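You operate a simulated robot arm through the tools that you are given. There is no shell and no other tool.

The job below is to be done with a simulated two-armed robot. You get a single attempt, and the scene is never put back.

## Task
Square up the white paper stack on the jog table.
Fine: stack on the tray, tray tilted, jog switch on till the edges are even; then switch off, tray level, stack back where it lay; leave the other stacks.

Only the result counts: the job must be done as asked and must still hold three seconds after the hand-in. Knocking over, shifting, dropping, spilling or breaking anything else fails it.

## Robot
Two 7-joint arms with fingered hands on one trunk that stands fixed in place. Base frame: the origin is at the foot of the trunk, x ahead of it, y to its left, z up. Lengths are in m, angles in degrees, forces in N, time in s.
The left shoulder is at [0.021, 0.268, 1.073], the right one opposite. Each reaches about 1.298 m from its shoulder. Payload 5 kg a hand.
The tool frame of a hand sits at the grasp point between the pads (the TCP): z along the fingers, y along the line on which they close. The tips reach 0.042 m beyond it. The gripper opens to 0.208 m; its body begins 0.119 m behind the TCP. The gripper is a hand of 4 fingers: y runs from the thumb to the fingers, the wrist lies at [0, 0, -0.317] in the tool frame, and closing takes about 1.5 s.
Orientation is that of the tool frame in the base frame, as a unit quaternion [x, y, z, w]. With the fingers straight down and closing along the base's y, the tool's x points along the base's -x, its y along +y and its z along -z.

## Interface
- The arms move only by the tool move_arm. It takes "left_increments", "right_increments" or both (then of equal length, played together; a hand with none holds still); each is one flat list of numbers, 6 for each row, row after row: the shift along the tool's x, y, z in m, then the turn, a rotation vector about the tool's x, y, z in degrees. In form: [dx, dy, dz, wx, wy, wz, dx, dy, dz, wx, wy, wz, ...]. A call has 1 to 20 rows; each row is the pose to reach, as a shift and turn from the pose commanded when the call began, along the tool's axes at that moment. "left_claw" and "right_claw" are, for a hand that has rows, the closure, from 0 (fully open) to 1 (shut), set as the call begins (left out, the last holds). Rows are played at 5 a second. More than 0.05 m and 8.6 degrees between two rows, or a gripper value outside its range, and nothing of the call is played. Where a pose cannot be reached the arm comes as near as it can. A force on the tool above 90 N (or 10 N above the force at the start of the call, whichever is more), or a blocked arm, ends the call early, and 0.2 s more pass. Each finger travels about 0.153 m/s and halts on what it meets, pressing with about 34 N; the grip force reading is that of the motor and also rises with nothing between the fingers. The clock runs only during rows and for 0.2 s after the last one: add rows that repeat a pose to give the fingers time. The reply holds the time, the measured pose of the TCP, the force on the tool along the base axes, the opening and the grip force, in the units named above and with some noise, with the torque about the TCP (base axes, N m) and any sound that the robot's microphone picked up.
- Cameras (640 x 400 px; columns grow to the right, rows downward): "scene" is now at [0.1372, -0.0211, 1.3046]; the picture's right is [-0.30, -0.95, -0.00], its down [-0.82, 0.26, -0.51] and it looks along [0.48, -0.15, -0.86] (base axes); focal length 232 px, centre (320, 200). "left" rides on the left gripper at [-0.094, 0.001, -0.146] in its tool frame; the picture's right is [-0.01, -1.00, 0.00], its down [0.84, -0.01, -0.54] and it looks along [0.54, -0.01, 0.84] (tool axes); focal length 280 px, centre (320, 200). "right" rides on the right gripper at [0.093, 0.001, -0.146] in its tool frame; the picture's right is [-0.01, 1.00, 0.00], its down [-0.84, -0.01, -0.54] and it looks along [-0.54, -0.01, 0.84] (tool axes); focal length 280 px, centre (320, 200). There is no depth. A picture from a camera that has moved, and an enlarged one, comes with that camera's place and axes in the base frame and with its lens.
- capture(camera): a new picture of that camera. No time passes.
- move_column(by): moves the trunk up (or, below 0, down) by that many m; the arms and the scene camera ride with it, the base frame stays. It gives what a move gives, with no picture.
- finger_targets(finger1, finger2, finger3, thumb_bend, hand): sets how far each is bent, from 0 (flat) to 1 (curled in); at 0.3 the hand is open as for a grip, at 0.7 the pads meet at the TCP. One left out holds its place. A second passes; each finger stops where it meets its share of the squeeze, and holds until it gets a number again. A gripper value or a shape takes the hand back. It gives what a move gives, with no picture; readings hold the bend of each and the force on the fingers (four entries, about 0 where the hand has none), thumb and palm.
- preshape(shape, hand): the hand has 4 fingers and takes this shape, open, in about a second: jaw (thumb against the fingers, like two jaws); tri (thumb and two fingers); tip (a fingertip pinch); poke (one finger out to press); point (the index stretched); flat (the hand flat); cup (the hand cupped); fist (a fist). The gripper value then closes the fingers along that shape, each until it touches; the sizes above hold for jaw. It gives what a move gives, with no picture.
- pan_tilt(pan, tilt): turns the head with the scene camera to pan (to the left, within 80 degrees either way) and tilt (down, from -29 to 69), counted from straight ahead of the robot (the tilt from the chest, where the trunk bows). It gives what a move gives.
- inspect(camera, box): a new picture of the part [left, top, right, bottom] of that camera's present view, enlarged. No time passes.
- sign_off(): hands the job in; it is judged then, once.

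Places have to be worked out from the pictures, the camera data and where the tool is seen. Open the grippers and draw the arms clear of the work before you hand the job in, unless the task says otherwise.

The tools are called after "Emit:" by a JSON object that holds its "op" and its "data". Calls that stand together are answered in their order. move_arm: Moves the arms, as the interface text tells. Its arguments: {"type":"object","properties":{"left_increments":{"type":"array","items":{"type":"number"}},"left_claw":{"type":"number"},"right_increments":{"type":"array","items":{"type":"number"}},"right_claw":{"type":"number"}},"required":[]} The other tools are called the same way: move_column (by) moves the trunk up or down; preshape (shape, hand) gives the hand a shape; finger_targets (finger1, finger2, finger3, thumb_bend, hand) moves the fingers one by one; pan_tilt (pan, tilt) turns the head that bears the scene camera; capture (camera) takes a picture; inspect (camera, box) takes an enlarged picture of a part of a camera's view; sign_off () hands the job in.

At the start:

```text
clock: 0.0
left_tcp_pos: [0.3011, 0.3067, 0.0848]
left_tcp_rot: [0.75, 0.626, 0.132, 0.171]
left_wrist_force: [7.3, 14.6, 102.5]
left_moment: [1.64, 6.93, -1.33]
left_finger_gap: 0.2026
left_gripper_force: 0.2
left_shape: jaw
left_bend: [0.3, 0.3, 0.38, 0.33]
left_finger forces: [0.1, 0.0, 34.0, 0.1, 67.9, 0.0]
right_tcp_pos: [0.3016, -0.3066, 0.0849]
right_tcp_rot: [0.626, 0.749, 0.172, 0.133]
right_wrist_force: [23.9, -7.5, 63.1]
right_moment: [-1.49, 2.06, 0.75]
right_finger_gap: 0.2025
right_gripper_force: 0.1
right_shape: jaw
right_bend: [0.3, 0.3, 0.41, 0.37]
right_finger forces: [0.0, 0.0, 28.2, 0.0, 35.1, 0.0]
trunk travel left (down, up): [-0.45, 0.171]
head pan, tilt (commanded): [-17.3, 59.6]
```

scene: 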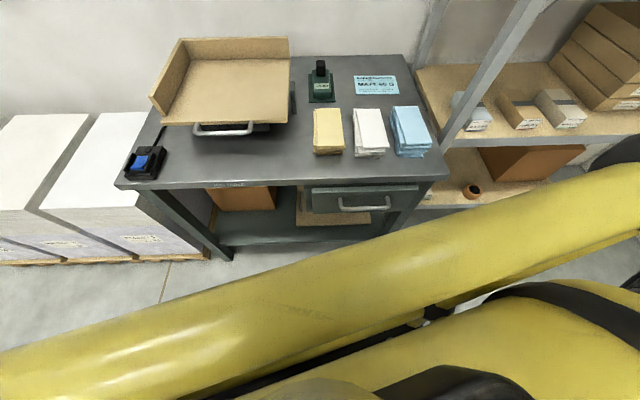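
right: 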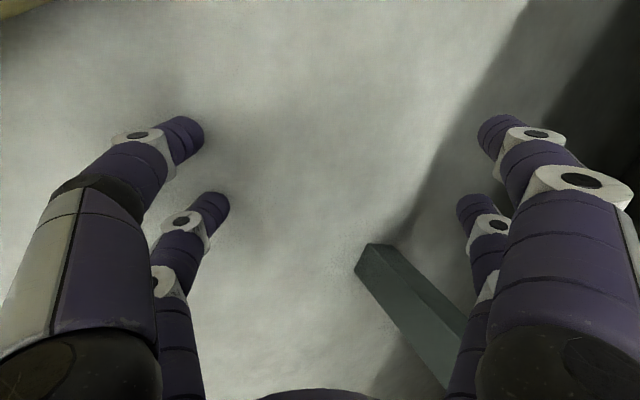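
left: 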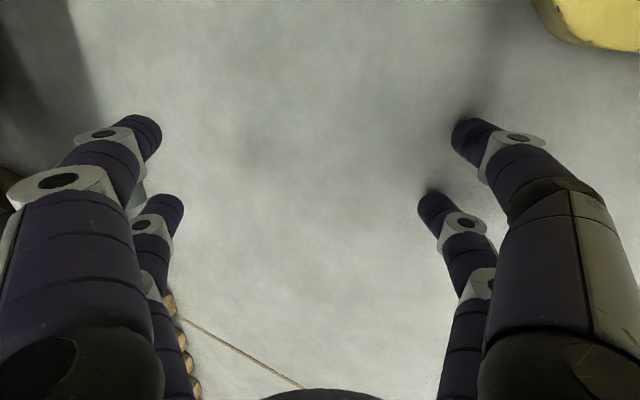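

I start by looking closer at the table, the tray, the switch and the stacks from the head camera.

Emit:
{"op": "inspect", "data": {"camera": "scene", "box": [110, 20, 310, 200]}}

Emit:
{"op": "inspect", "data": {"camera": "scene", "box": [290, 50, 450, 200]}}

```text
2.22 times, centred on (210, 110) of scene
camera zoom: at [0.1372, -0.0211, 1.3046], right [-0.3, -0.95, 0.0], down [-0.82, 0.26, -0.51], along [0.48, -0.15, -0.86], focal length 515 px, centre (564, 400)
```

zoom: 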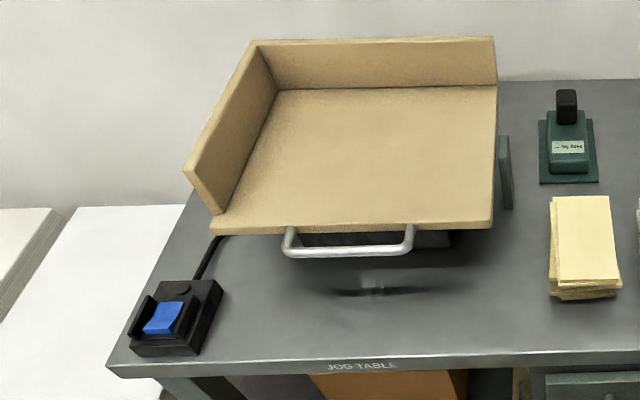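

```text
2.67 times, centred on (370, 125) of scene
camera zoom: at [0.1372, -0.0211, 1.3046], right [-0.3, -0.95, 0.0], down [-0.82, 0.26, -0.51], along [0.48, -0.15, -0.86], focal length 618 px, centre (187, 400)
```

zoom: 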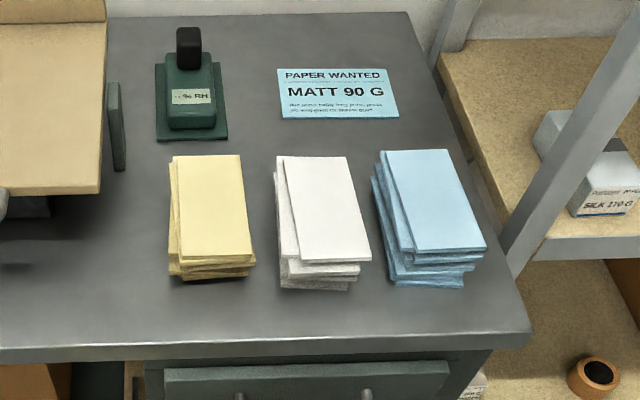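

The hands seem to be pressing on the floor, so I raise the trunk by 0.1 m; this also gives parallax for measuring the table height.

Emit:
{"op": "move_column", "data": {"by": 0.1}}

```text
clock: 1.3
left_tcp_pos: [0.3006, 0.3069, 0.1838]
left_tcp_rot: [0.75, 0.626, 0.131, 0.17]
left_wrist_force: [-0.1, 0.8, -0.2]
left_moment: [0.0, -0.03, -0.02]
left_finger_gap: 0.2079
left_gripper_force: 0.0
left_shape: jaw
left_bend: [0.3, 0.3, 0.3, 0.3]
left_finger forces: [0.0, 0.1, 0.0, 0.0, 0.0, 0.1]
right_tcp_pos: [0.3008, -0.3065, 0.1822]
right_tcp_rot: [0.626, 0.75, 0.17, 0.132]
right_wrist_force: [-0.1, 0.7, -0.2]
right_moment: [-0.02, -0.03, -0.01]
right_finger_gap: 0.2078
right_gripper_force: 0.1
right_shape: jaw
right_bend: [0.3, 0.3, 0.3, 0.3]
right_finger forces: [0.0, 0.0, 0.0, 0.0, 0.0, 0.0]
trunk travel left (down, up): [-0.55, 0.071]
head pan, tilt (commanded): [-17.3, 59.6]
```

The hands are free now. I take a new scene view and enlarge the parts I need for triangulation.

Emit:
{"op": "capture", "data": {"camera": "scene"}}

Emit:
{"op": "inspect", "data": {"camera": "scene", "box": [110, 20, 310, 200]}}

Emit:
{"op": "inspect", "data": {"camera": "scene", "box": [290, 50, 450, 200]}}

Emit:
{"op": "capture", "data": {"camera": "right"}}

Emit:
{"op": "capture", "data": {"camera": "left"}}

```text
taken
camera scene: at [0.1351, -0.0203, 1.4044], right [-0.3, -0.95, 0.0], down [-0.82, 0.26, -0.51], along [0.48, -0.15, -0.86], focal length 232 px, centre (320, 200)
```

scene: 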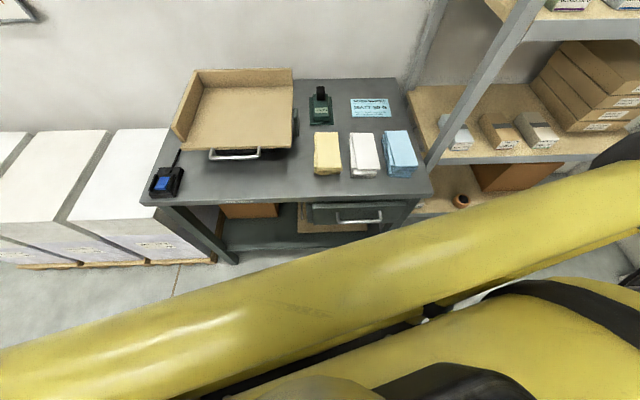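

```text
2.22 times, centred on (210, 110) of scene
camera zoom: at [0.1351, -0.0203, 1.4044], right [-0.3, -0.95, 0.0], down [-0.82, 0.26, -0.51], along [0.48, -0.15, -0.86], focal length 515 px, centre (564, 400)
```

zoom: 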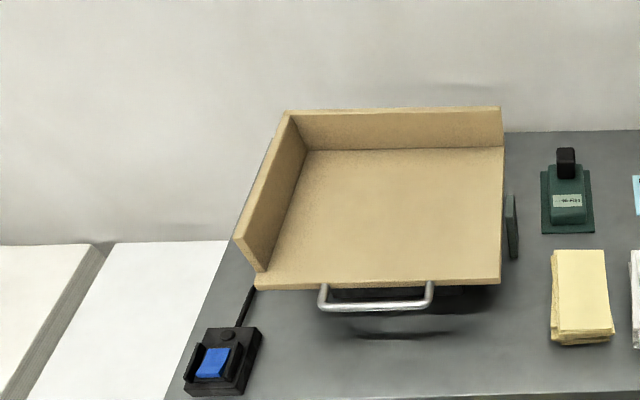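

```text
2.67 times, centred on (370, 125) of scene
camera zoom: at [0.1351, -0.0203, 1.4044], right [-0.3, -0.95, 0.0], down [-0.82, 0.26, -0.51], along [0.48, -0.15, -0.86], focal length 618 px, centre (187, 400)
```

zoom: 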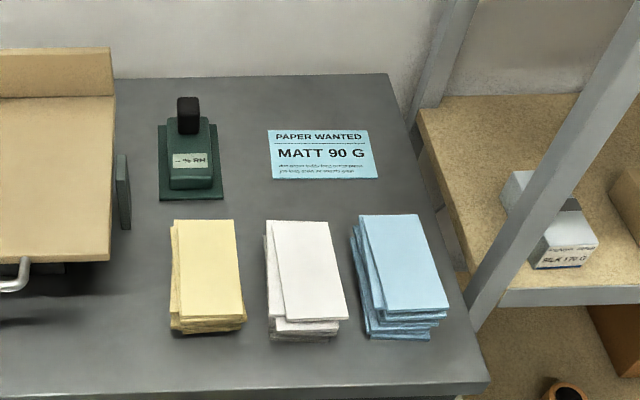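

```text
taken
camera right: at [0.2258, -0.2284, 0.3175], right [0.9, 0.14, 0.42], down [-0.08, -0.88, 0.47], along [0.44, -0.45, -0.78], focal length 280 px, centre (320, 200)
```

right: 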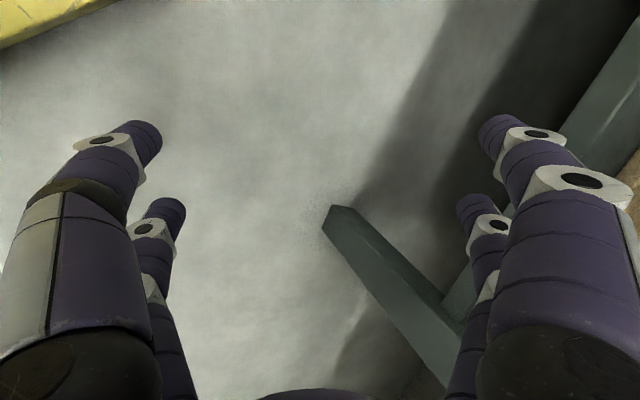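

```text
taken
camera left: at [0.2249, 0.2261, 0.3178], right [-0.9, 0.15, -0.42], down [-0.08, 0.88, 0.47], along [0.44, 0.45, -0.78], focal length 280 px, centre (320, 200)
```

left: 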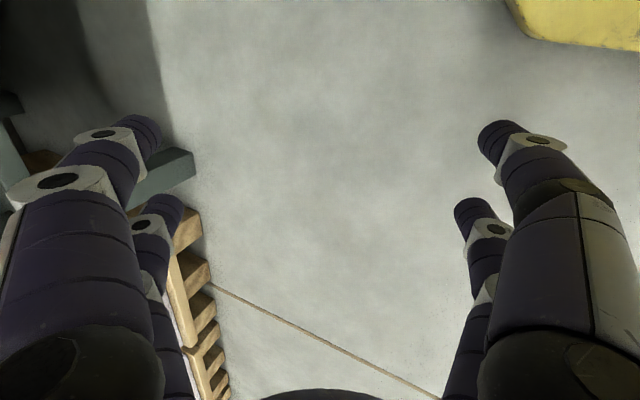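

The table top works out at about z = 0.79, yawed about -15°, with the tray floor near z = 0.86. Before I bring the arms up I turn the head to see where they and the big yellow tubes are.

Emit:
{"op": "pan_tilt", "data": {"pan": -70, "tilt": 50}}

Emit:
{"op": "capture", "data": {"camera": "scene"}}

Emit:
{"op": "pan_tilt", "data": {"pan": 60, "tilt": 50}}

Emit:
{"op": "capture", "data": {"camera": "scene"}}

Emit:
{"op": "pan_tilt", "data": {"pan": 0, "tilt": 50}}

Emit:
{"op": "capture", "data": {"camera": "scene"}}

```text
clock: 2.5
left_tcp_pos: [0.3003, 0.306, 0.1827]
left_tcp_rot: [0.75, 0.626, 0.131, 0.17]
left_wrist_force: [0.4, 0.0, -1.0]
left_moment: [0.01, 0.02, 0.02]
left_finger_gap: 0.2077
left_gripper_force: 0.1
left_shape: jaw
left_bend: [0.3, 0.3, 0.3, 0.3]
left_finger forces: [0.0, 0.0, 0.1, 0.0, 0.0, 0.0]
right_tcp_pos: [0.3022, -0.3075, 0.1827]
right_tcp_rot: [0.626, 0.75, 0.17, 0.132]
right_wrist_force: [0.4, 0.2, -0.2]
right_moment: [0.01, 0.0, 0.0]
right_finger_gap: 0.2079
right_gripper_force: 0.2
right_shape: jaw
right_bend: [0.3, 0.3, 0.3, 0.3]
right_finger forces: [0.0, 0.1, 0.1, 0.0, 0.0, 0.0]
trunk travel left (down, up): [-0.55, 0.071]
head pan, tilt (commanded): [-70.0, 50.0]
```

```text
taken
camera scene: at [0.0974, -0.0727, 1.4168], right [-0.94, -0.34, 0.0], down [-0.26, 0.72, -0.64], along [0.22, -0.6, -0.77], focal length 232 px, centre (320, 200)
```

scene: 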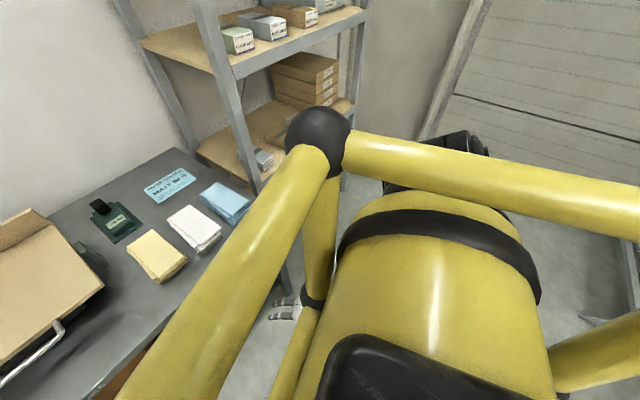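

```text
clock: 4.7
left_tcp_pos: [0.3023, 0.3077, 0.1845]
left_tcp_rot: [0.749, 0.626, 0.131, 0.17]
left_wrist_force: [-0.6, -0.1, -0.5]
left_moment: [0.01, 0.0, 0.02]
left_finger_gap: 0.2077
left_gripper_force: 0.0
left_shape: jaw
left_bend: [0.3, 0.3, 0.3, 0.3]
left_finger forces: [0.1, 0.0, 0.1, 0.0, 0.1, 0.0]
right_tcp_pos: [0.3008, -0.3068, 0.1841]
right_tcp_rot: [0.626, 0.75, 0.17, 0.132]
right_wrist_force: [0.1, -0.2, -0.1]
right_moment: [0.02, -0.01, 0.0]
right_finger_gap: 0.2077
right_gripper_force: 0.1
right_shape: jaw
right_bend: [0.3, 0.3, 0.3, 0.3]
right_finger forces: [0.0, 0.0, 0.0, 0.1, 0.0, 0.0]
trunk travel left (down, up): [-0.55, 0.071]
head pan, tilt (commanded): [60.0, 50.0]
```

```text
taken
camera scene: at [0.1096, 0.0663, 1.4168], right [0.87, -0.5, 0.0], down [-0.38, -0.66, -0.64], along [0.32, 0.56, -0.77], focal length 232 px, centre (320, 200)
```

scene: 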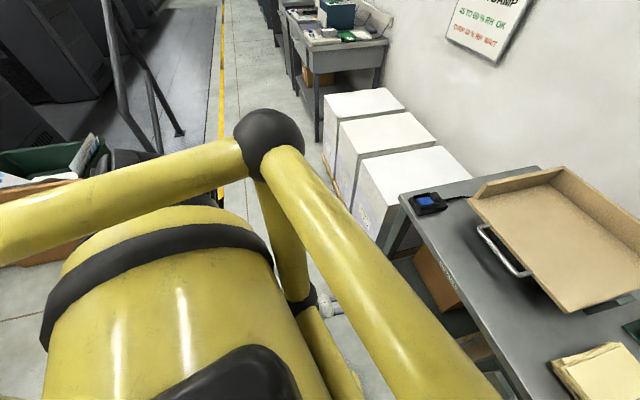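

```text
clock: 6.0
left_tcp_pos: [0.3012, 0.3069, 0.1824]
left_tcp_rot: [0.75, 0.626, 0.131, 0.17]
left_wrist_force: [0.3, -0.4, -0.1]
left_moment: [-0.01, 0.03, -0.02]
left_finger_gap: 0.2079
left_gripper_force: 0.1
left_shape: jaw
left_bend: [0.3, 0.3, 0.3, 0.3]
left_finger forces: [0.0, 0.1, 0.0, 0.0, 0.0, 0.0]
right_tcp_pos: [0.3013, -0.3078, 0.1836]
right_tcp_rot: [0.626, 0.75, 0.171, 0.133]
right_wrist_force: [-0.5, -0.3, -0.7]
right_moment: [-0.01, -0.01, 0.01]
right_finger_gap: 0.208
right_gripper_force: 0.2
right_shape: jaw
right_bend: [0.3, 0.3, 0.3, 0.3]
right_finger forces: [0.1, 0.1, 0.1, 0.0, 0.1, 0.0]
trunk travel left (down, up): [-0.55, 0.071]
head pan, tilt (commanded): [0.0, 50.0]
```

```text
taken
camera scene: at [0.148, -0.0004, 1.4168], right [0.0, -1.0, 0.0], down [-0.77, 0.0, -0.64], along [0.64, 0.0, -0.77], focal length 232 px, centre (320, 200)
```

scene: 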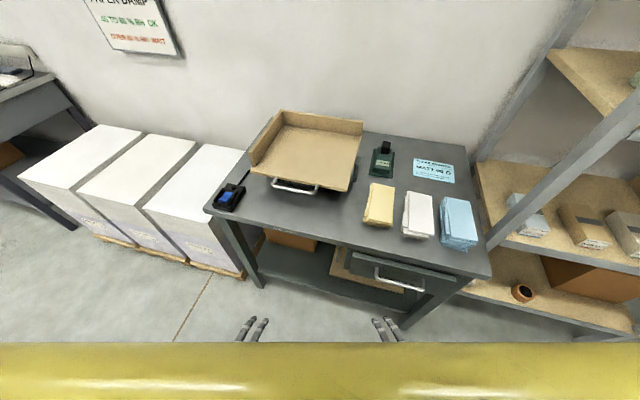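

There are notes on the wall and a humidity meter. I'll read them in detail since they may matter for the job.

Emit:
{"op": "pan_tilt", "data": {"pan": 25, "tilt": 20}}

Emit:
{"op": "capture", "data": {"camera": "scene"}}

Emit:
{"op": "inspect", "data": {"camera": "scene", "box": [250, 60, 410, 160]}}

Emit:
{"op": "pan_tilt", "data": {"pan": -25, "tilt": 45}}

Emit:
{"op": "capture", "data": {"camera": "scene"}}

Emit:
{"op": "inspect", "data": {"camera": "scene", "box": [260, 130, 400, 220]}}

```text
clock: 6.9
left_tcp_pos: [0.3001, 0.3073, 0.1845]
left_tcp_rot: [0.75, 0.626, 0.132, 0.17]
left_wrist_force: [0.0, -0.2, 0.3]
left_moment: [0.04, -0.02, 0.02]
left_finger_gap: 0.2081
left_gripper_force: 0.0
left_shape: jaw
left_bend: [0.3, 0.3, 0.3, 0.3]
left_finger forces: [0.0, 0.0, 0.0, 0.0, 0.0, 0.1]
right_tcp_pos: [0.3016, -0.3071, 0.1825]
right_tcp_rot: [0.626, 0.749, 0.171, 0.132]
right_wrist_force: [-1.0, -0.2, -0.2]
right_moment: [0.02, 0.02, -0.01]
right_finger_gap: 0.208
right_gripper_force: 0.1
right_shape: jaw
right_bend: [0.3, 0.3, 0.3, 0.3]
right_finger forces: [0.1, 0.0, 0.1, 0.0, 0.0, 0.1]
trunk travel left (down, up): [-0.55, 0.071]
head pan, tilt (commanded): [25.0, 20.0]
```

```text
taken
camera scene: at [0.1554, 0.0389, 1.4623], right [0.42, -0.91, 0.0], down [-0.31, -0.14, -0.94], along [0.85, 0.4, -0.34], focal length 232 px, centre (320, 200)
```

scene: 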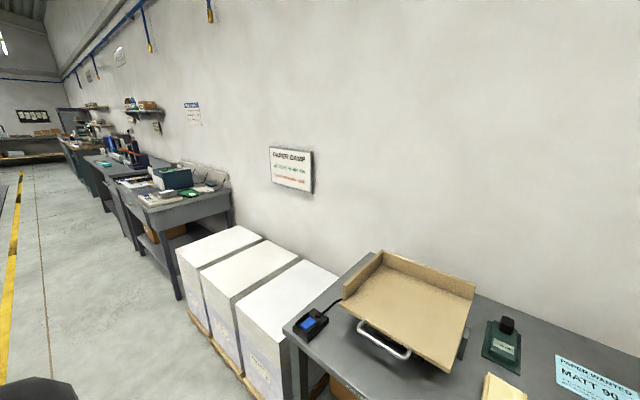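

```text
4.00 times, centred on (330, 110) of scene
camera zoom: at [0.1554, 0.0389, 1.4623], right [0.42, -0.91, 0.0], down [-0.31, -0.14, -0.94], along [0.85, 0.4, -0.34], focal length 927 px, centre (280, 560)
```

zoom: 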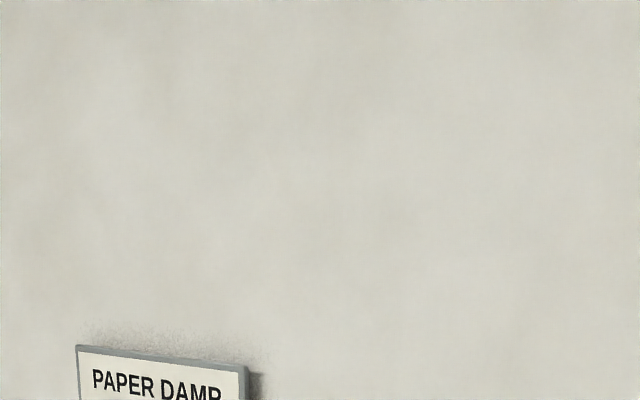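

```text
clock: 8.1
left_tcp_pos: [0.3011, 0.3065, 0.1838]
left_tcp_rot: [0.75, 0.626, 0.132, 0.171]
left_wrist_force: [-0.5, -0.1, 0.0]
left_moment: [-0.03, 0.04, -0.01]
left_finger_gap: 0.2078
left_gripper_force: 0.0
left_shape: jaw
left_bend: [0.3, 0.3, 0.3, 0.3]
left_finger forces: [0.0, 0.0, 0.1, 0.0, 0.1, 0.0]
right_tcp_pos: [0.3019, -0.3073, 0.1841]
right_tcp_rot: [0.626, 0.749, 0.17, 0.132]
right_wrist_force: [0.3, -0.9, -0.2]
right_moment: [0.03, 0.02, -0.04]
right_finger_gap: 0.208
right_gripper_force: 0.1
right_shape: jaw
right_bend: [0.3, 0.3, 0.3, 0.3]
right_finger forces: [0.0, 0.1, 0.1, 0.0, 0.0, 0.0]
trunk travel left (down, up): [-0.55, 0.071]
head pan, tilt (commanded): [-25.0, 45.0]
```

```text
taken
camera scene: at [0.1448, -0.0347, 1.4237], right [-0.42, -0.91, 0.0], down [-0.64, 0.3, -0.71], along [0.64, -0.3, -0.71], focal length 232 px, centre (320, 200)
```

scene: 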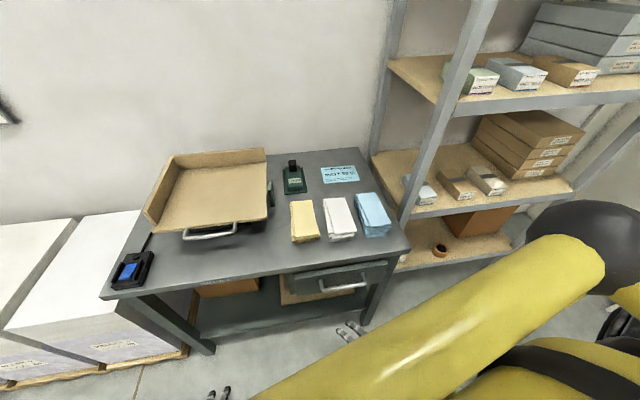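

```text
4.44 times, centred on (330, 175) of scene
camera zoom: at [0.1448, -0.0347, 1.4237], right [-0.42, -0.91, 0.0], down [-0.64, 0.3, -0.71], along [0.64, -0.3, -0.71], focal length 1030 px, centre (276, 311)
```

zoom: 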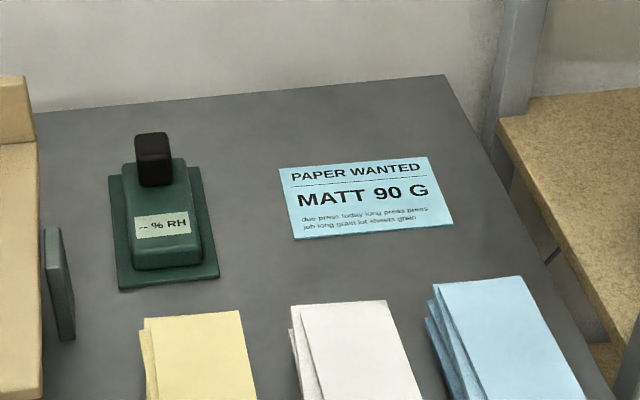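

The notes concern other jobs. Now I look in detail at the switch, the handle and the small plate beside the tray.

Emit:
{"op": "pan_tilt", "data": {"pan": 5, "tilt": 45}}

Emit:
{"op": "capture", "data": {"camera": "scene"}}

Emit:
{"op": "inspect", "data": {"camera": "scene", "box": [210, 110, 290, 230]}}

Emit:
{"op": "inspect", "data": {"camera": "scene", "box": [300, 110, 420, 200]}}

```text
clock: 9.0
left_tcp_pos: [0.3028, 0.3063, 0.1845]
left_tcp_rot: [0.75, 0.625, 0.131, 0.17]
left_wrist_force: [-0.2, -0.4, 0.1]
left_moment: [0.03, 0.02, -0.01]
left_finger_gap: 0.2078
left_gripper_force: 0.1
left_shape: jaw
left_bend: [0.3, 0.3, 0.3, 0.3]
left_finger forces: [0.1, 0.0, 0.0, 0.1, 0.0, 0.1]
right_tcp_pos: [0.3017, -0.3067, 0.1836]
right_tcp_rot: [0.626, 0.749, 0.171, 0.133]
right_wrist_force: [1.0, 0.7, 0.3]
right_moment: [0.0, 0.03, 0.01]
right_finger_gap: 0.2076
right_gripper_force: 0.1
right_shape: jaw
right_bend: [0.3, 0.3, 0.3, 0.3]
right_finger forces: [0.0, 0.1, 0.1, 0.0, 0.1, 0.1]
trunk travel left (down, up): [-0.55, 0.071]
head pan, tilt (commanded): [5.0, 45.0]
```

```text
taken
camera scene: at [0.152, 0.0066, 1.4237], right [0.09, -1.0, 0.0], down [-0.7, -0.06, -0.71], along [0.7, 0.06, -0.71], focal length 232 px, centre (320, 200)
```

scene: 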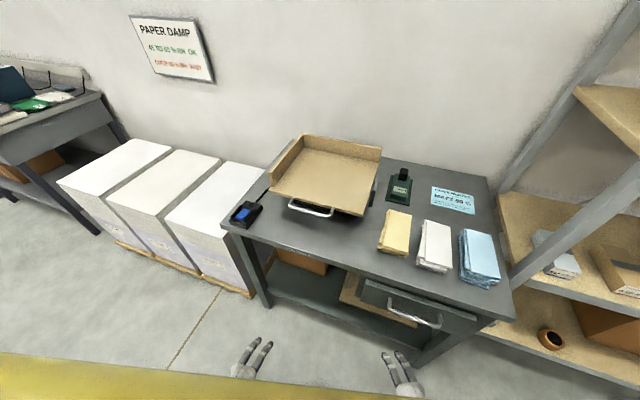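

```text
3.33 times, centred on (250, 170) of scene
camera zoom: at [0.152, 0.0066, 1.4237], right [0.09, -1.0, 0.0], down [-0.7, -0.06, -0.71], along [0.7, 0.06, -0.71], focal length 772 px, centre (553, 300)
```

zoom: 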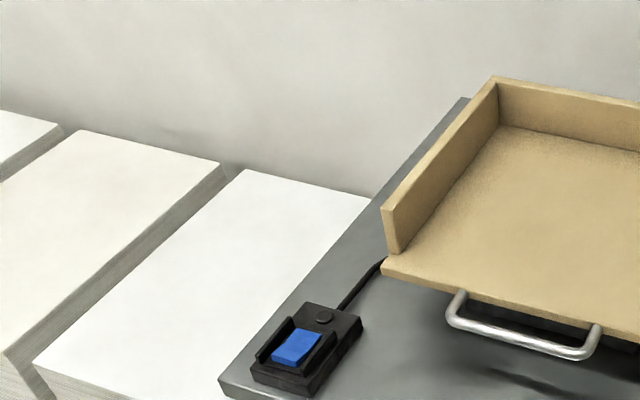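

```text
4.44 times, centred on (360, 155) of scene
camera zoom: at [0.152, 0.0066, 1.4237], right [0.09, -1.0, 0.0], down [-0.7, -0.06, -0.71], along [0.7, 0.06, -0.71], focal length 1030 px, centre (142, 400)
```

zoom: 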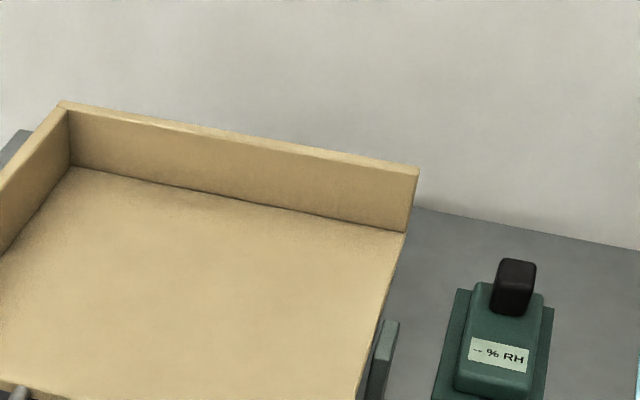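

The rocker, lamp and handle are clear. I look straight down to understand the arm links in front of the chest before moving anything.

Emit:
{"op": "pan_tilt", "data": {"pan": 0, "tilt": 69}}

Emit:
{"op": "capture", "data": {"camera": "scene"}}

Emit:
{"op": "pan_tilt", "data": {"pan": -80, "tilt": 69}}

Emit:
{"op": "capture", "data": {"camera": "scene"}}

Emit:
{"op": "pan_tilt", "data": {"pan": -80, "tilt": 25}}

Emit:
{"op": "capture", "data": {"camera": "scene"}}

```text
clock: 9.9
left_tcp_pos: [0.3006, 0.3076, 0.1844]
left_tcp_rot: [0.749, 0.626, 0.131, 0.171]
left_wrist_force: [-0.1, -0.1, 0.2]
left_moment: [-0.01, 0.02, 0.02]
left_finger_gap: 0.2081
left_gripper_force: 0.0
left_shape: jaw
left_bend: [0.3, 0.3, 0.3, 0.3]
left_finger forces: [0.0, 0.0, 0.0, 0.0, 0.0, 0.0]
right_tcp_pos: [0.3007, -0.3071, 0.1827]
right_tcp_rot: [0.626, 0.749, 0.171, 0.132]
right_wrist_force: [0.0, -0.5, 0.3]
right_moment: [0.01, 0.0, -0.01]
right_finger_gap: 0.2081
right_gripper_force: 0.0
right_shape: jaw
right_bend: [0.3, 0.3, 0.3, 0.3]
right_finger forces: [0.0, 0.0, 0.0, 0.1, 0.0, 0.1]
trunk travel left (down, up): [-0.55, 0.071]
head pan, tilt (commanded): [0.0, 68.8]
```

```text
taken
camera scene: at [0.127, -0.0004, 1.3949], right [0.0, -1.0, 0.0], down [-0.93, 0.0, -0.36], along [0.36, 0.0, -0.93], focal length 232 px, centre (320, 200)
```

scene: 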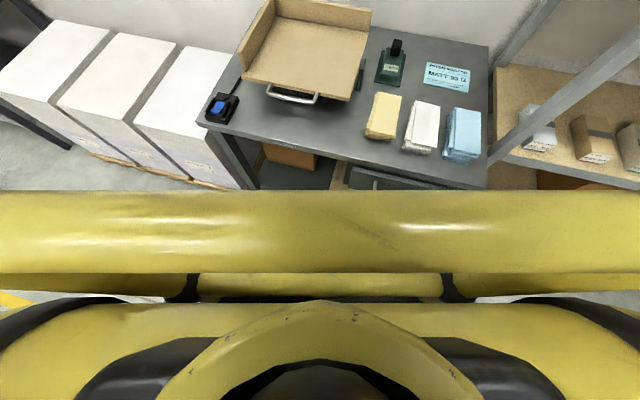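

```text
clock: 11.4
left_tcp_pos: [0.2998, 0.307, 0.1838]
left_tcp_rot: [0.75, 0.626, 0.132, 0.17]
left_wrist_force: [0.3, -0.4, 0.0]
left_moment: [0.0, -0.04, -0.03]
left_finger_gap: 0.2079
left_gripper_force: 0.0
left_shape: jaw
left_bend: [0.3, 0.3, 0.3, 0.3]
left_finger forces: [0.1, 0.0, 0.0, 0.1, 0.0, 0.1]
right_tcp_pos: [0.3023, -0.3072, 0.1835]
right_tcp_rot: [0.626, 0.75, 0.171, 0.131]
right_wrist_force: [0.0, 0.1, -0.2]
right_moment: [-0.01, 0.0, -0.01]
right_finger_gap: 0.208
right_gripper_force: 0.0
right_shape: jaw
right_bend: [0.3, 0.3, 0.3, 0.3]
right_finger forces: [0.1, 0.0, 0.0, 0.1, 0.0, 0.1]
trunk travel left (down, up): [-0.55, 0.071]
head pan, tilt (commanded): [-80.0, 68.8]
```

```text
taken
camera scene: at [0.0808, -0.0555, 1.3948], right [-0.98, -0.17, 0.0], down [-0.16, 0.92, -0.36], along [0.06, -0.36, -0.93], focal length 232 px, centre (320, 200)
```

scene: 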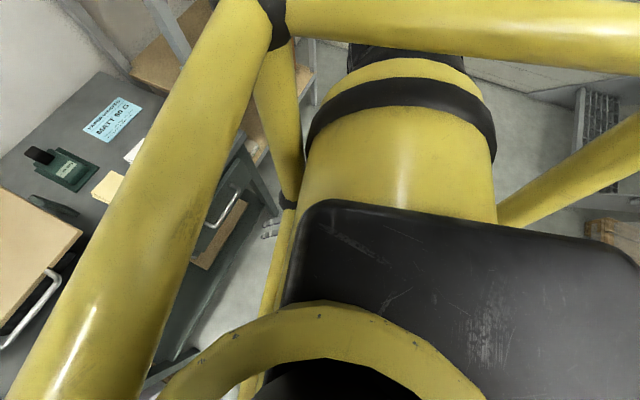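

```text
clock: 12.6
left_tcp_pos: [0.301, 0.3066, 0.1841]
left_tcp_rot: [0.75, 0.625, 0.132, 0.169]
left_wrist_force: [0.7, 0.0, 1.0]
left_moment: [0.02, 0.02, 0.0]
left_finger_gap: 0.2078
left_gripper_force: 0.0
left_shape: jaw
left_bend: [0.3, 0.3, 0.3, 0.3]
left_finger forces: [0.0, 0.0, 0.1, 0.1, 0.0, 0.0]
right_tcp_pos: [0.3025, -0.307, 0.1819]
right_tcp_rot: [0.626, 0.749, 0.171, 0.132]
right_wrist_force: [0.1, -0.5, -0.7]
right_moment: [-0.01, 0.02, 0.0]
right_finger_gap: 0.2079
right_gripper_force: 0.1
right_shape: jaw
right_bend: [0.3, 0.3, 0.3, 0.3]
right_finger forces: [0.1, 0.0, 0.0, 0.0, 0.0, 0.0]
trunk travel left (down, up): [-0.55, 0.071]
head pan, tilt (commanded): [-80.0, 25.0]
```

```text
taken
camera scene: at [0.087, -0.0911, 1.4542], right [-0.98, -0.17, 0.0], down [-0.07, 0.42, -0.91], along [0.16, -0.89, -0.42], focal length 232 px, centre (320, 200)
```

scene: 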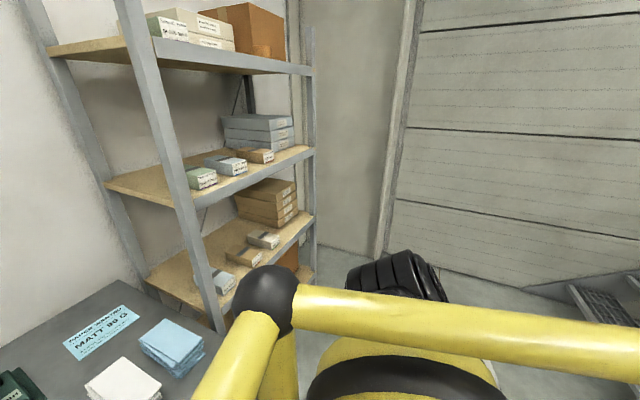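

The yellow tubes are just the robot's own guard around the head. I swing the right hand out to the right, clear of the table front, turning it to point straight down with its closing line along the table's depth.

Emit:
{"op": "move_arm", "data": {"right_increments": [-0.0313, -0.0201, -0.02, 2.02, -0.53, 2.07, -0.0626, -0.0402, -0.0401, 4.04, -1.07, 4.14, -0.0938, -0.0602, -0.0601, 6.06, -1.6, 6.21, -0.1251, -0.0803, -0.0802, 8.08, -2.13, 8.28, -0.1623, -0.0734, -0.1025, 10.1, -2.66, 10.35, -0.1995, -0.0665, -0.1247, 12.13, -3.2, 12.42, -0.2367, -0.0596, -0.147, 14.15, -3.73, 14.49, -0.2739, -0.0527, -0.1693, 16.17, -4.26, 16.56, -0.3111, -0.0459, -0.1915, 18.19, -4.79, 18.63, -0.3483, -0.039, -0.2138, 20.21, -5.33, 20.7, -0.3855, -0.0321, -0.236, 22.23, -5.86, 22.77, -0.4227, -0.0252, -0.2583, 24.25, -6.39, 24.84]}}

Emit:
{"op": "capture", "data": {"camera": "scene"}}

Emit:
{"op": "capture", "data": {"camera": "right"}}

```text
clock: 15.2
left_tcp_pos: [0.2999, 0.3073, 0.1831]
left_tcp_rot: [0.75, 0.626, 0.131, 0.17]
left_wrist_force: [0.0, -0.2, -0.8]
left_moment: [0.06, -0.03, 0.02]
left_finger_gap: 0.2078
left_gripper_force: 0.1
left_shape: jaw
left_bend: [0.3, 0.3, 0.3, 0.3]
left_finger forces: [0.1, 0.0, 0.2, 0.0, 0.0, 0.1]
right_tcp_pos: [0.25, -0.7493, 0.3983]
right_tcp_rot: [0.794, 0.608, 0.0, 0.0]
right_wrist_force: [-1.2, 0.7, -0.4]
right_moment: [-0.06, -0.15, 0.0]
right_finger_gap: 0.2079
right_gripper_force: 0.1
right_shape: jaw
right_bend: [0.3, 0.3, 0.3, 0.3]
right_finger forces: [0.1, 0.1, 0.0, 0.0, 0.0, 0.1]
trunk travel left (down, up): [-0.55, 0.071]
head pan, tilt (commanded): [-80.0, 25.0]
```

```text
taken
camera scene: at [0.0869, -0.0908, 1.4543], right [-0.98, -0.17, 0.0], down [-0.07, 0.42, -0.91], along [0.16, -0.89, -0.42], focal length 232 px, centre (320, 200)
```

scene: 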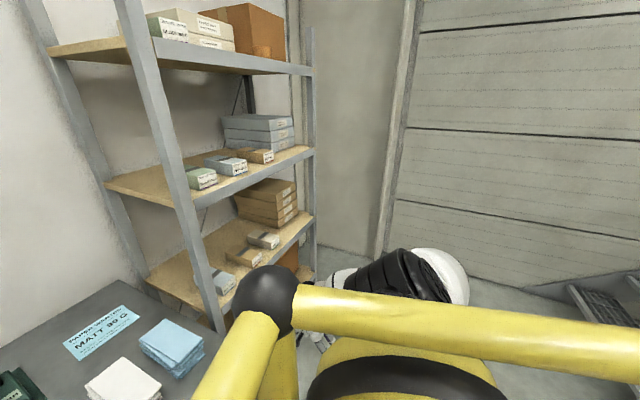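

```text
taken
camera right: at [0.276, -0.6601, 0.5447], right [0.96, -0.27, 0.0], down [-0.23, -0.81, 0.54], along [-0.15, -0.52, -0.84], focal length 280 px, centre (320, 200)
```

right: 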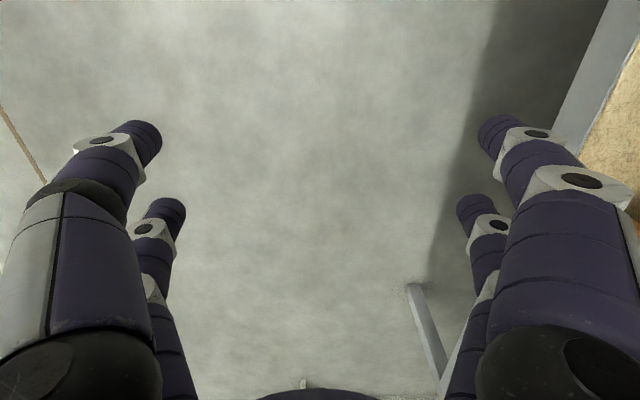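

The arm follows exactly and the hand now points straight down, aligned with the table. I lift it to about z = 1.10 on the right side, outside the table.

Emit:
{"op": "move_arm", "data": {"right_increments": [0, 0, -0.0467, 0, 0, 0, 0, 0, -0.0933, 0, 0, 0, 0, 0, -0.14, 0, 0, 0, 0, 0, -0.1867, 0, 0, 0, 0, 0, -0.2333, 0, 0, 0, 0, 0, -0.28, 0, 0, 0, 0, 0, -0.3267, 0, 0, 0, 0, 0, -0.3733, 0, 0, 0, 0, 0, -0.42, 0, 0, 0, 0, 0, -0.4667, 0, 0, 0, 0, 0, -0.5133, 0, 0, 0, 0, 0, -0.56, 0, 0, 0, 0, 0, -0.6067, 0, 0, 0, 0, 0, -0.6533, 0, 0, 0, 0, 0, -0.7, 0, 0, 0]}}

Emit:
{"op": "capture", "data": {"camera": "right"}}

Emit:
{"op": "pan_tilt", "data": {"pan": -40, "tilt": 40}}

Emit:
{"op": "capture", "data": {"camera": "scene"}}

```text
clock: 18.4
left_tcp_pos: [0.3016, 0.3067, 0.1843]
left_tcp_rot: [0.75, 0.625, 0.131, 0.171]
left_wrist_force: [0.3, 0.1, 0.4]
left_moment: [0.05, 0.0, 0.02]
left_finger_gap: 0.2079
left_gripper_force: 0.0
left_shape: jaw
left_bend: [0.3, 0.3, 0.3, 0.3]
left_finger forces: [0.0, 0.1, 0.0, 0.1, 0.0, 0.1]
right_tcp_pos: [0.2765, -0.74, 0.9987]
right_tcp_rot: [0.793, 0.609, 0.003, 0.0]
right_wrist_force: [-1.0, -0.9, -0.4]
right_moment: [0.05, -0.08, 0.01]
right_finger_gap: 0.2078
right_gripper_force: 0.0
right_shape: jaw
right_bend: [0.3, 0.3, 0.3, 0.3]
right_finger forces: [0.1, 0.0, 0.1, 0.1, 0.0, 0.0]
right hand out of reach, approached as far as the arm can: row 13, 14, 15
trunk travel left (down, up): [-0.55, 0.071]
head pan, tilt (commanded): [-80.0, 25.0]
```

```text
taken
camera right: at [0.3023, -0.6513, 1.1449], right [0.96, -0.27, 0.0], down [-0.23, -0.81, 0.54], along [-0.14, -0.52, -0.84], focal length 280 px, centre (320, 200)
```

right: 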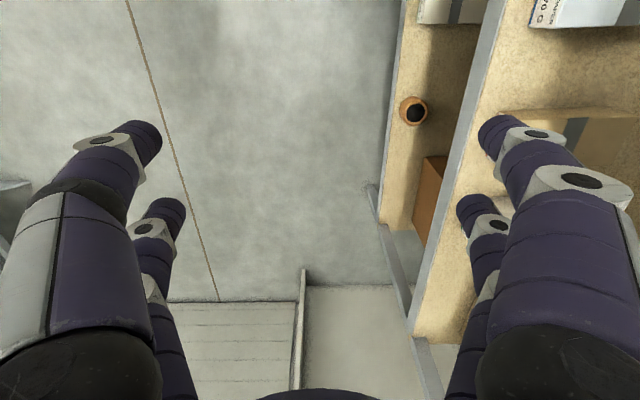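

```text
clock: 19.4
left_tcp_pos: [0.3013, 0.3067, 0.183]
left_tcp_rot: [0.75, 0.625, 0.132, 0.17]
left_wrist_force: [-0.6, 0.4, 0.3]
left_moment: [0.01, 0.01, -0.02]
left_finger_gap: 0.2078
left_gripper_force: 0.0
left_shape: jaw
left_bend: [0.3, 0.3, 0.3, 0.3]
left_finger forces: [0.0, 0.0, 0.0, 0.1, 0.0, 0.0]
right_tcp_pos: [0.2784, -0.7396, 0.9973]
right_tcp_rot: [0.793, 0.609, 0.002, 0.0]
right_wrist_force: [-0.5, 0.7, 0.8]
right_moment: [-0.04, 0.01, 0.02]
right_finger_gap: 0.2078
right_gripper_force: 0.0
right_shape: jaw
right_bend: [0.3, 0.3, 0.3, 0.3]
right_finger forces: [0.0, 0.1, 0.0, 0.1, 0.1, 0.0]
trunk travel left (down, up): [-0.55, 0.071]
head pan, tilt (commanded): [-40.0, 40.0]
```

```text
taken
camera scene: at [0.1361, -0.055, 1.431], right [-0.64, -0.77, 0.0], down [-0.49, 0.41, -0.77], along [0.59, -0.49, -0.64], focal length 232 px, centre (320, 200)
```

scene: 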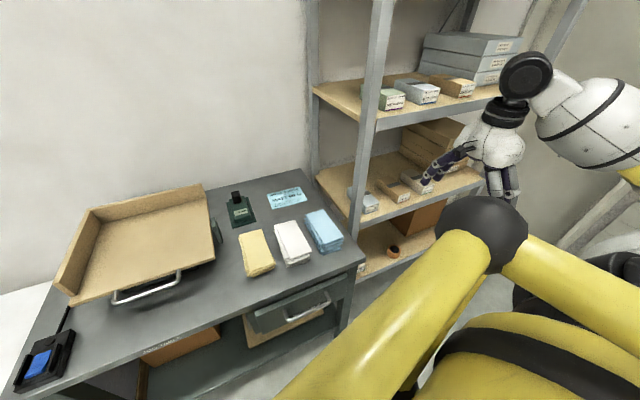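

The straight-down pose tops out at about z = 1.0 out there. I raise the trunk the rest of the way, which lifts the hand with it, before moving over the table.

Emit:
{"op": "move_column", "data": {"by": 0.07}}

Emit:
{"op": "move_arm", "data": {"right_increments": [0.04, 0.005, 0, 0, 0, 0, 0.08, 0.01, 0, 0, 0, 0, 0.12, 0.015, 0, 0, 0, 0, 0.16, 0.02, 0, 0, 0, 0]}}

Emit:
{"op": "capture", "data": {"camera": "scene"}}

Emit:
{"op": "capture", "data": {"camera": "right"}}

```text
clock: 20.5
left_tcp_pos: [0.3006, 0.3071, 0.2532]
left_tcp_rot: [0.75, 0.625, 0.132, 0.17]
left_wrist_force: [0.0, -0.2, 0.1]
left_moment: [-0.03, -0.01, 0.02]
left_finger_gap: 0.2079
left_gripper_force: 0.0
left_shape: jaw
left_bend: [0.3, 0.3, 0.3, 0.3]
left_finger forces: [0.0, 0.0, 0.1, 0.0, 0.0, 0.1]
right_tcp_pos: [0.2807, -0.7406, 1.0641]
right_tcp_rot: [0.793, 0.609, 0.0, 0.0]
right_wrist_force: [-0.9, -0.1, 0.4]
right_moment: [-0.01, 0.0, 0.0]
right_finger_gap: 0.208
right_gripper_force: 0.0
right_shape: jaw
right_bend: [0.3, 0.3, 0.3, 0.3]
right_finger forces: [0.0, 0.0, 0.1, 0.0, 0.0, 0.0]
trunk travel left (down, up): [-0.62, 0.001]
head pan, tilt (commanded): [-40.0, 40.0]
```

```text
clock: 21.5
left_tcp_pos: [0.3013, 0.3066, 0.2533]
left_tcp_rot: [0.75, 0.626, 0.131, 0.17]
left_wrist_force: [0.5, 0.5, 0.0]
left_moment: [-0.06, 0.01, -0.03]
left_finger_gap: 0.2076
left_gripper_force: 0.0
left_shape: jaw
left_bend: [0.3, 0.3, 0.3, 0.3]
left_finger forces: [0.0, 0.0, 0.0, 0.0, 0.1, 0.1]
right_tcp_pos: [0.3431, -0.5913, 1.0615]
right_tcp_rot: [0.793, 0.609, -0.001, 0.0]
right_wrist_force: [0.2, 0.7, 0.6]
right_moment: [-0.11, 0.0, 0.01]
right_finger_gap: 0.2079
right_gripper_force: 0.0
right_shape: jaw
right_bend: [0.3, 0.3, 0.3, 0.3]
right_finger forces: [0.0, 0.1, 0.0, 0.1, 0.0, 0.1]
trunk travel left (down, up): [-0.62, 0.001]
head pan, tilt (commanded): [-40.0, 40.0]
```

```text
taken
camera scene: at [0.1353, -0.0543, 1.5011], right [-0.64, -0.77, 0.0], down [-0.49, 0.41, -0.77], along [0.59, -0.49, -0.64], focal length 232 px, centre (320, 200)
```

scene: 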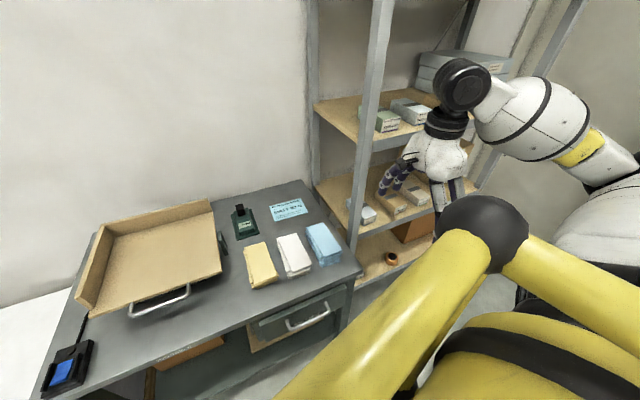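

```text
taken
camera right: at [0.3672, -0.5021, 1.2081], right [0.96, -0.27, 0.0], down [-0.23, -0.81, 0.54], along [-0.15, -0.52, -0.84], focal length 280 px, centre (320, 200)
```

right: 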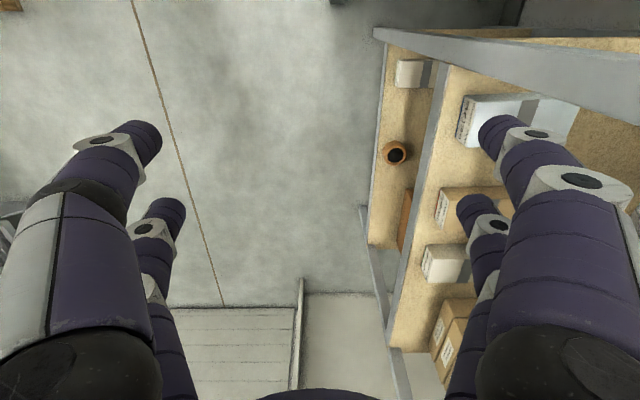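

The shelf post stands near (0.55, -0.59), so I keep the hand in front of it, slide left over the table and only then go deeper, to look down on the stacks.

Emit:
{"op": "move_arm", "data": {"right_increments": [0.04, 0, 0, 0, 0, 0, 0.08, 0, 0, 0, 0, 0, 0.12, 0, 0, 0, 0, 0, 0.16, 0, 0, 0, 0, 0, 0.2, 0, 0, 0, 0, 0, 0.24, 0.024, 0, 0, 0, 0, 0.28, 0.048, 0, 0, 0, 0, 0.32, 0.072, 0, 0, 0, 0, 0.36, 0.096, 0, 0, 0, 0, 0.4, 0.12, 0, 0, 0, 0, 0.44, 0.145, 0, 0, 0, 0, 0.48, 0.17, 0, 0, 0, 0]}}

Emit:
{"op": "capture", "data": {"camera": "right"}}

Emit:
{"op": "capture", "data": {"camera": "scene"}}

```text
clock: 24.1
left_tcp_pos: [0.3019, 0.3067, 0.2521]
left_tcp_rot: [0.75, 0.626, 0.13, 0.168]
left_wrist_force: [-2.5, 0.0, -2.5]
left_moment: [-0.07, -0.35, -0.02]
left_finger_gap: 0.2081
left_gripper_force: 0.1
left_shape: jaw
left_bend: [0.3, 0.3, 0.3, 0.3]
left_finger forces: [0.0, 0.1, 0.0, 0.0, 0.0, 0.1]
right_tcp_pos: [0.6266, -0.1759, 1.0582]
right_tcp_rot: [0.793, 0.609, -0.002, -0.001]
right_wrist_force: [-0.3, 1.3, -8.6]
right_moment: [-0.06, 0.06, 0.02]
right_finger_gap: 0.2082
right_gripper_force: 0.1
right_shape: jaw
right_bend: [0.3, 0.3, 0.3, 0.3]
right_finger forces: [0.0, 0.1, 0.1, 0.0, 0.0, 0.0]
right hand out of reach, approached as far as the arm can: row 12
trunk travel left (down, up): [-0.62, 0.001]
head pan, tilt (commanded): [-40.0, 40.0]
```

```text
taken
camera right: at [0.6527, -0.0867, 1.2046], right [0.96, -0.27, -0.01], down [-0.23, -0.81, 0.54], along [-0.15, -0.52, -0.84], focal length 280 px, centre (320, 200)
```

right: 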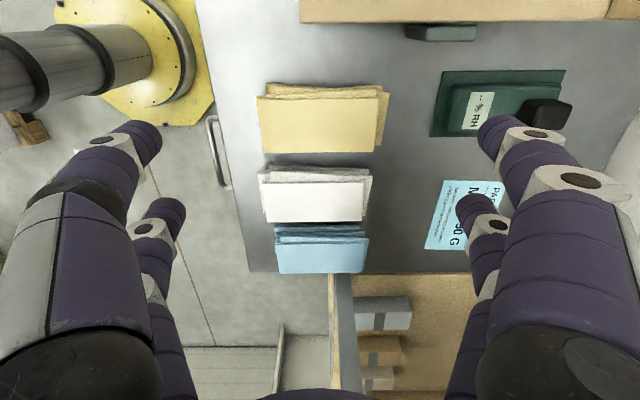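

```text
taken
camera scene: at [0.1377, -0.0559, 1.5001], right [-0.64, -0.77, 0.0], down [-0.49, 0.41, -0.77], along [0.59, -0.49, -0.64], focal length 232 px, centre (320, 200)
```

scene: 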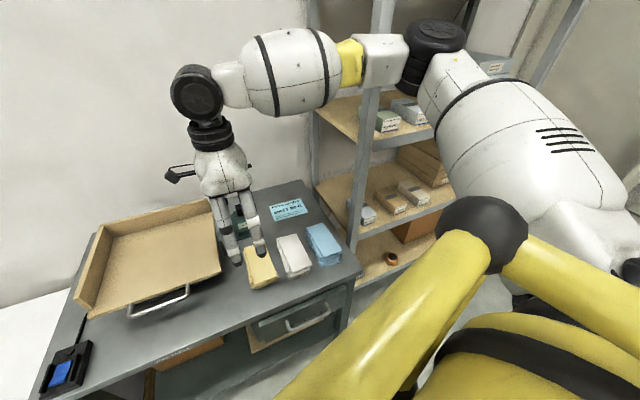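

The hand camera sees all three stacks. I enlarge that view to measure the white stack, and turn the head to check the right arm's elbow against the shelf.

Emit:
{"op": "inspect", "data": {"camera": "right", "box": [190, 60, 430, 290]}}

Emit:
{"op": "pan_tilt", "data": {"pan": -40, "tilt": 20}}

Emit:
{"op": "capture", "data": {"camera": "scene"}}

```text
1.74 times, centred on (310, 175) of right
camera zoom: at [0.6527, -0.0867, 1.2046], right [0.96, -0.27, -0.01], down [-0.23, -0.81, 0.54], along [-0.15, -0.52, -0.84], focal length 488 px, centre (337, 244)
```

zoom: 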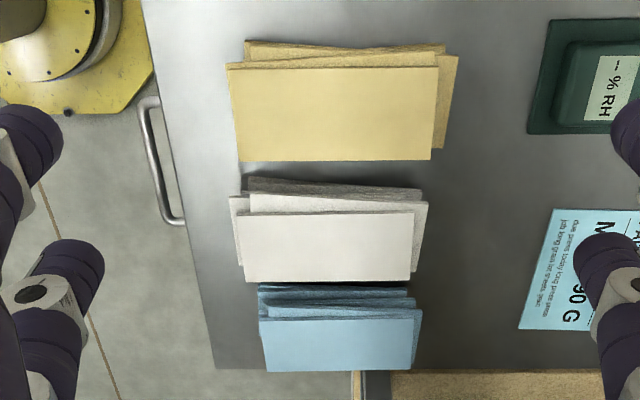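

```text
clock: 24.9
left_tcp_pos: [0.3014, 0.3064, 0.2543]
left_tcp_rot: [0.749, 0.626, 0.131, 0.17]
left_wrist_force: [-0.5, 0.2, -0.9]
left_moment: [0.01, 0.03, 0.01]
left_finger_gap: 0.208
left_gripper_force: 0.0
left_shape: jaw
left_bend: [0.3, 0.3, 0.3, 0.3]
left_finger forces: [0.0, 0.0, 0.0, 0.0, 0.0, 0.0]
right_tcp_pos: [0.627, -0.1762, 1.065]
right_tcp_rot: [0.793, 0.61, 0.002, -0.001]
right_wrist_force: [0.5, -0.6, -1.3]
right_moment: [0.16, 0.09, 0.02]
right_finger_gap: 0.2079
right_gripper_force: 0.1
right_shape: jaw
right_bend: [0.3, 0.3, 0.3, 0.3]
right_finger forces: [0.0, 0.0, 0.0, 0.1, 0.0, 0.0]
trunk travel left (down, up): [-0.62, 0.001]
head pan, tilt (commanded): [-40.0, 20.0]
```

```text
taken
camera scene: at [0.1424, -0.0613, 1.5322], right [-0.64, -0.77, 0.0], down [-0.26, 0.22, -0.94], along [0.72, -0.6, -0.34], focal length 232 px, centre (320, 200)
```

scene: 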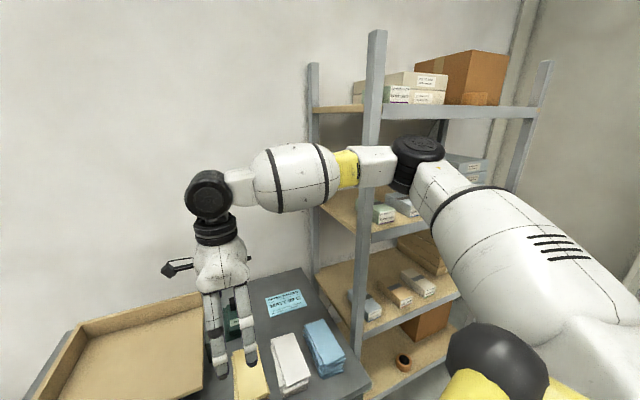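

The white stack measures about 0.157 x 0.072 m, centred near (0.58, -0.31) with its top near z = 0.845. Before picking it up I test whether the right arm reaches over the tray in this orientation.

Emit:
{"op": "move_arm", "data": {"right_increments": [0.035, 0.018, 0.004, 0, 0, 0, 0.07, 0.036, 0.008, 0, 0, 0, 0.105, 0.054, 0.012, 0, 0, 0, 0.14, 0.072, 0.016, 0, 0, 0, 0.175, 0.09, 0.02, 0, 0, 0, 0.21, 0.108, 0.024, 0, 0, 0, 0.245, 0.126, 0.028, 0, 0, 0, 0.28, 0.144, 0.03, 0, 0, 0]}}

Emit:
{"op": "capture", "data": {"camera": "right"}}

Emit:
{"op": "capture", "data": {"camera": "scene"}}

```text
clock: 26.7
left_tcp_pos: [0.3014, 0.3077, 0.2552]
left_tcp_rot: [0.75, 0.626, 0.131, 0.17]
left_wrist_force: [-0.3, -1.0, -0.1]
left_moment: [-0.02, -0.03, -0.04]
left_finger_gap: 0.2077
left_gripper_force: 0.1
left_shape: jaw
left_bend: [0.3, 0.3, 0.3, 0.3]
left_finger forces: [0.1, 0.0, 0.0, 0.1, 0.1, 0.1]
right_tcp_pos: [0.6524, -0.1883, 1.0609]
right_tcp_rot: [0.793, 0.61, 0.002, -0.001]
right_wrist_force: [1.2, 0.3, -0.3]
right_moment: [-0.01, -0.01, -0.02]
right_finger_gap: 0.2077
right_gripper_force: 0.1
right_shape: jaw
right_bend: [0.3, 0.3, 0.3, 0.3]
right_finger forces: [0.0, 0.0, 0.0, 0.0, 0.0, 0.1]
right hand out of reach, approached as far as the arm can: row 1, 2, 3, 4, 5, 6, 7, 8
trunk travel left (down, up): [-0.62, 0.001]
head pan, tilt (commanded): [-40.0, 20.0]
```

```text
taken
camera right: at [0.6771, -0.0989, 1.2069], right [0.96, -0.27, 0.0], down [-0.23, -0.81, 0.54], along [-0.15, -0.52, -0.84], focal length 280 px, centre (320, 200)
```

right: 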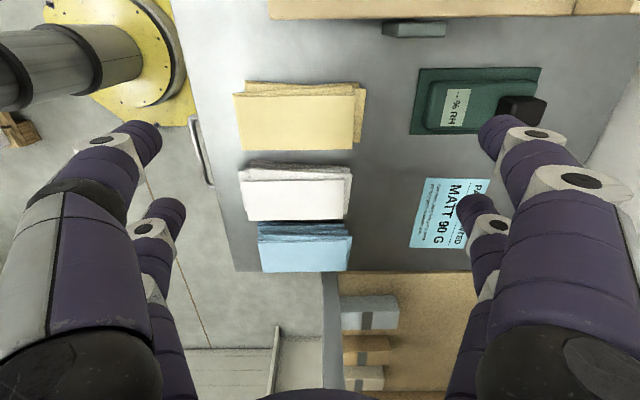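

```text
taken
camera scene: at [0.1411, -0.0603, 1.5325], right [-0.64, -0.77, 0.0], down [-0.26, 0.22, -0.94], along [0.72, -0.6, -0.34], focal length 232 px, centre (320, 200)
```

scene: 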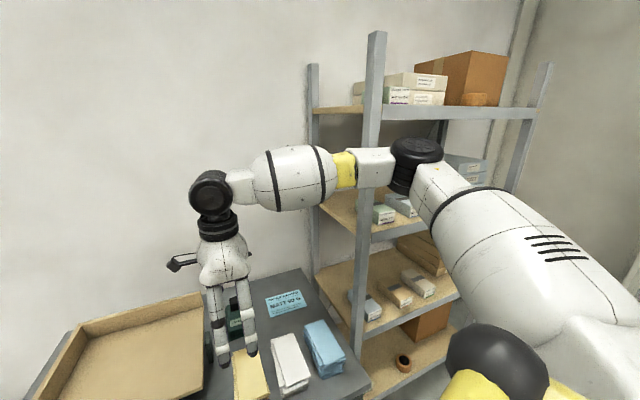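

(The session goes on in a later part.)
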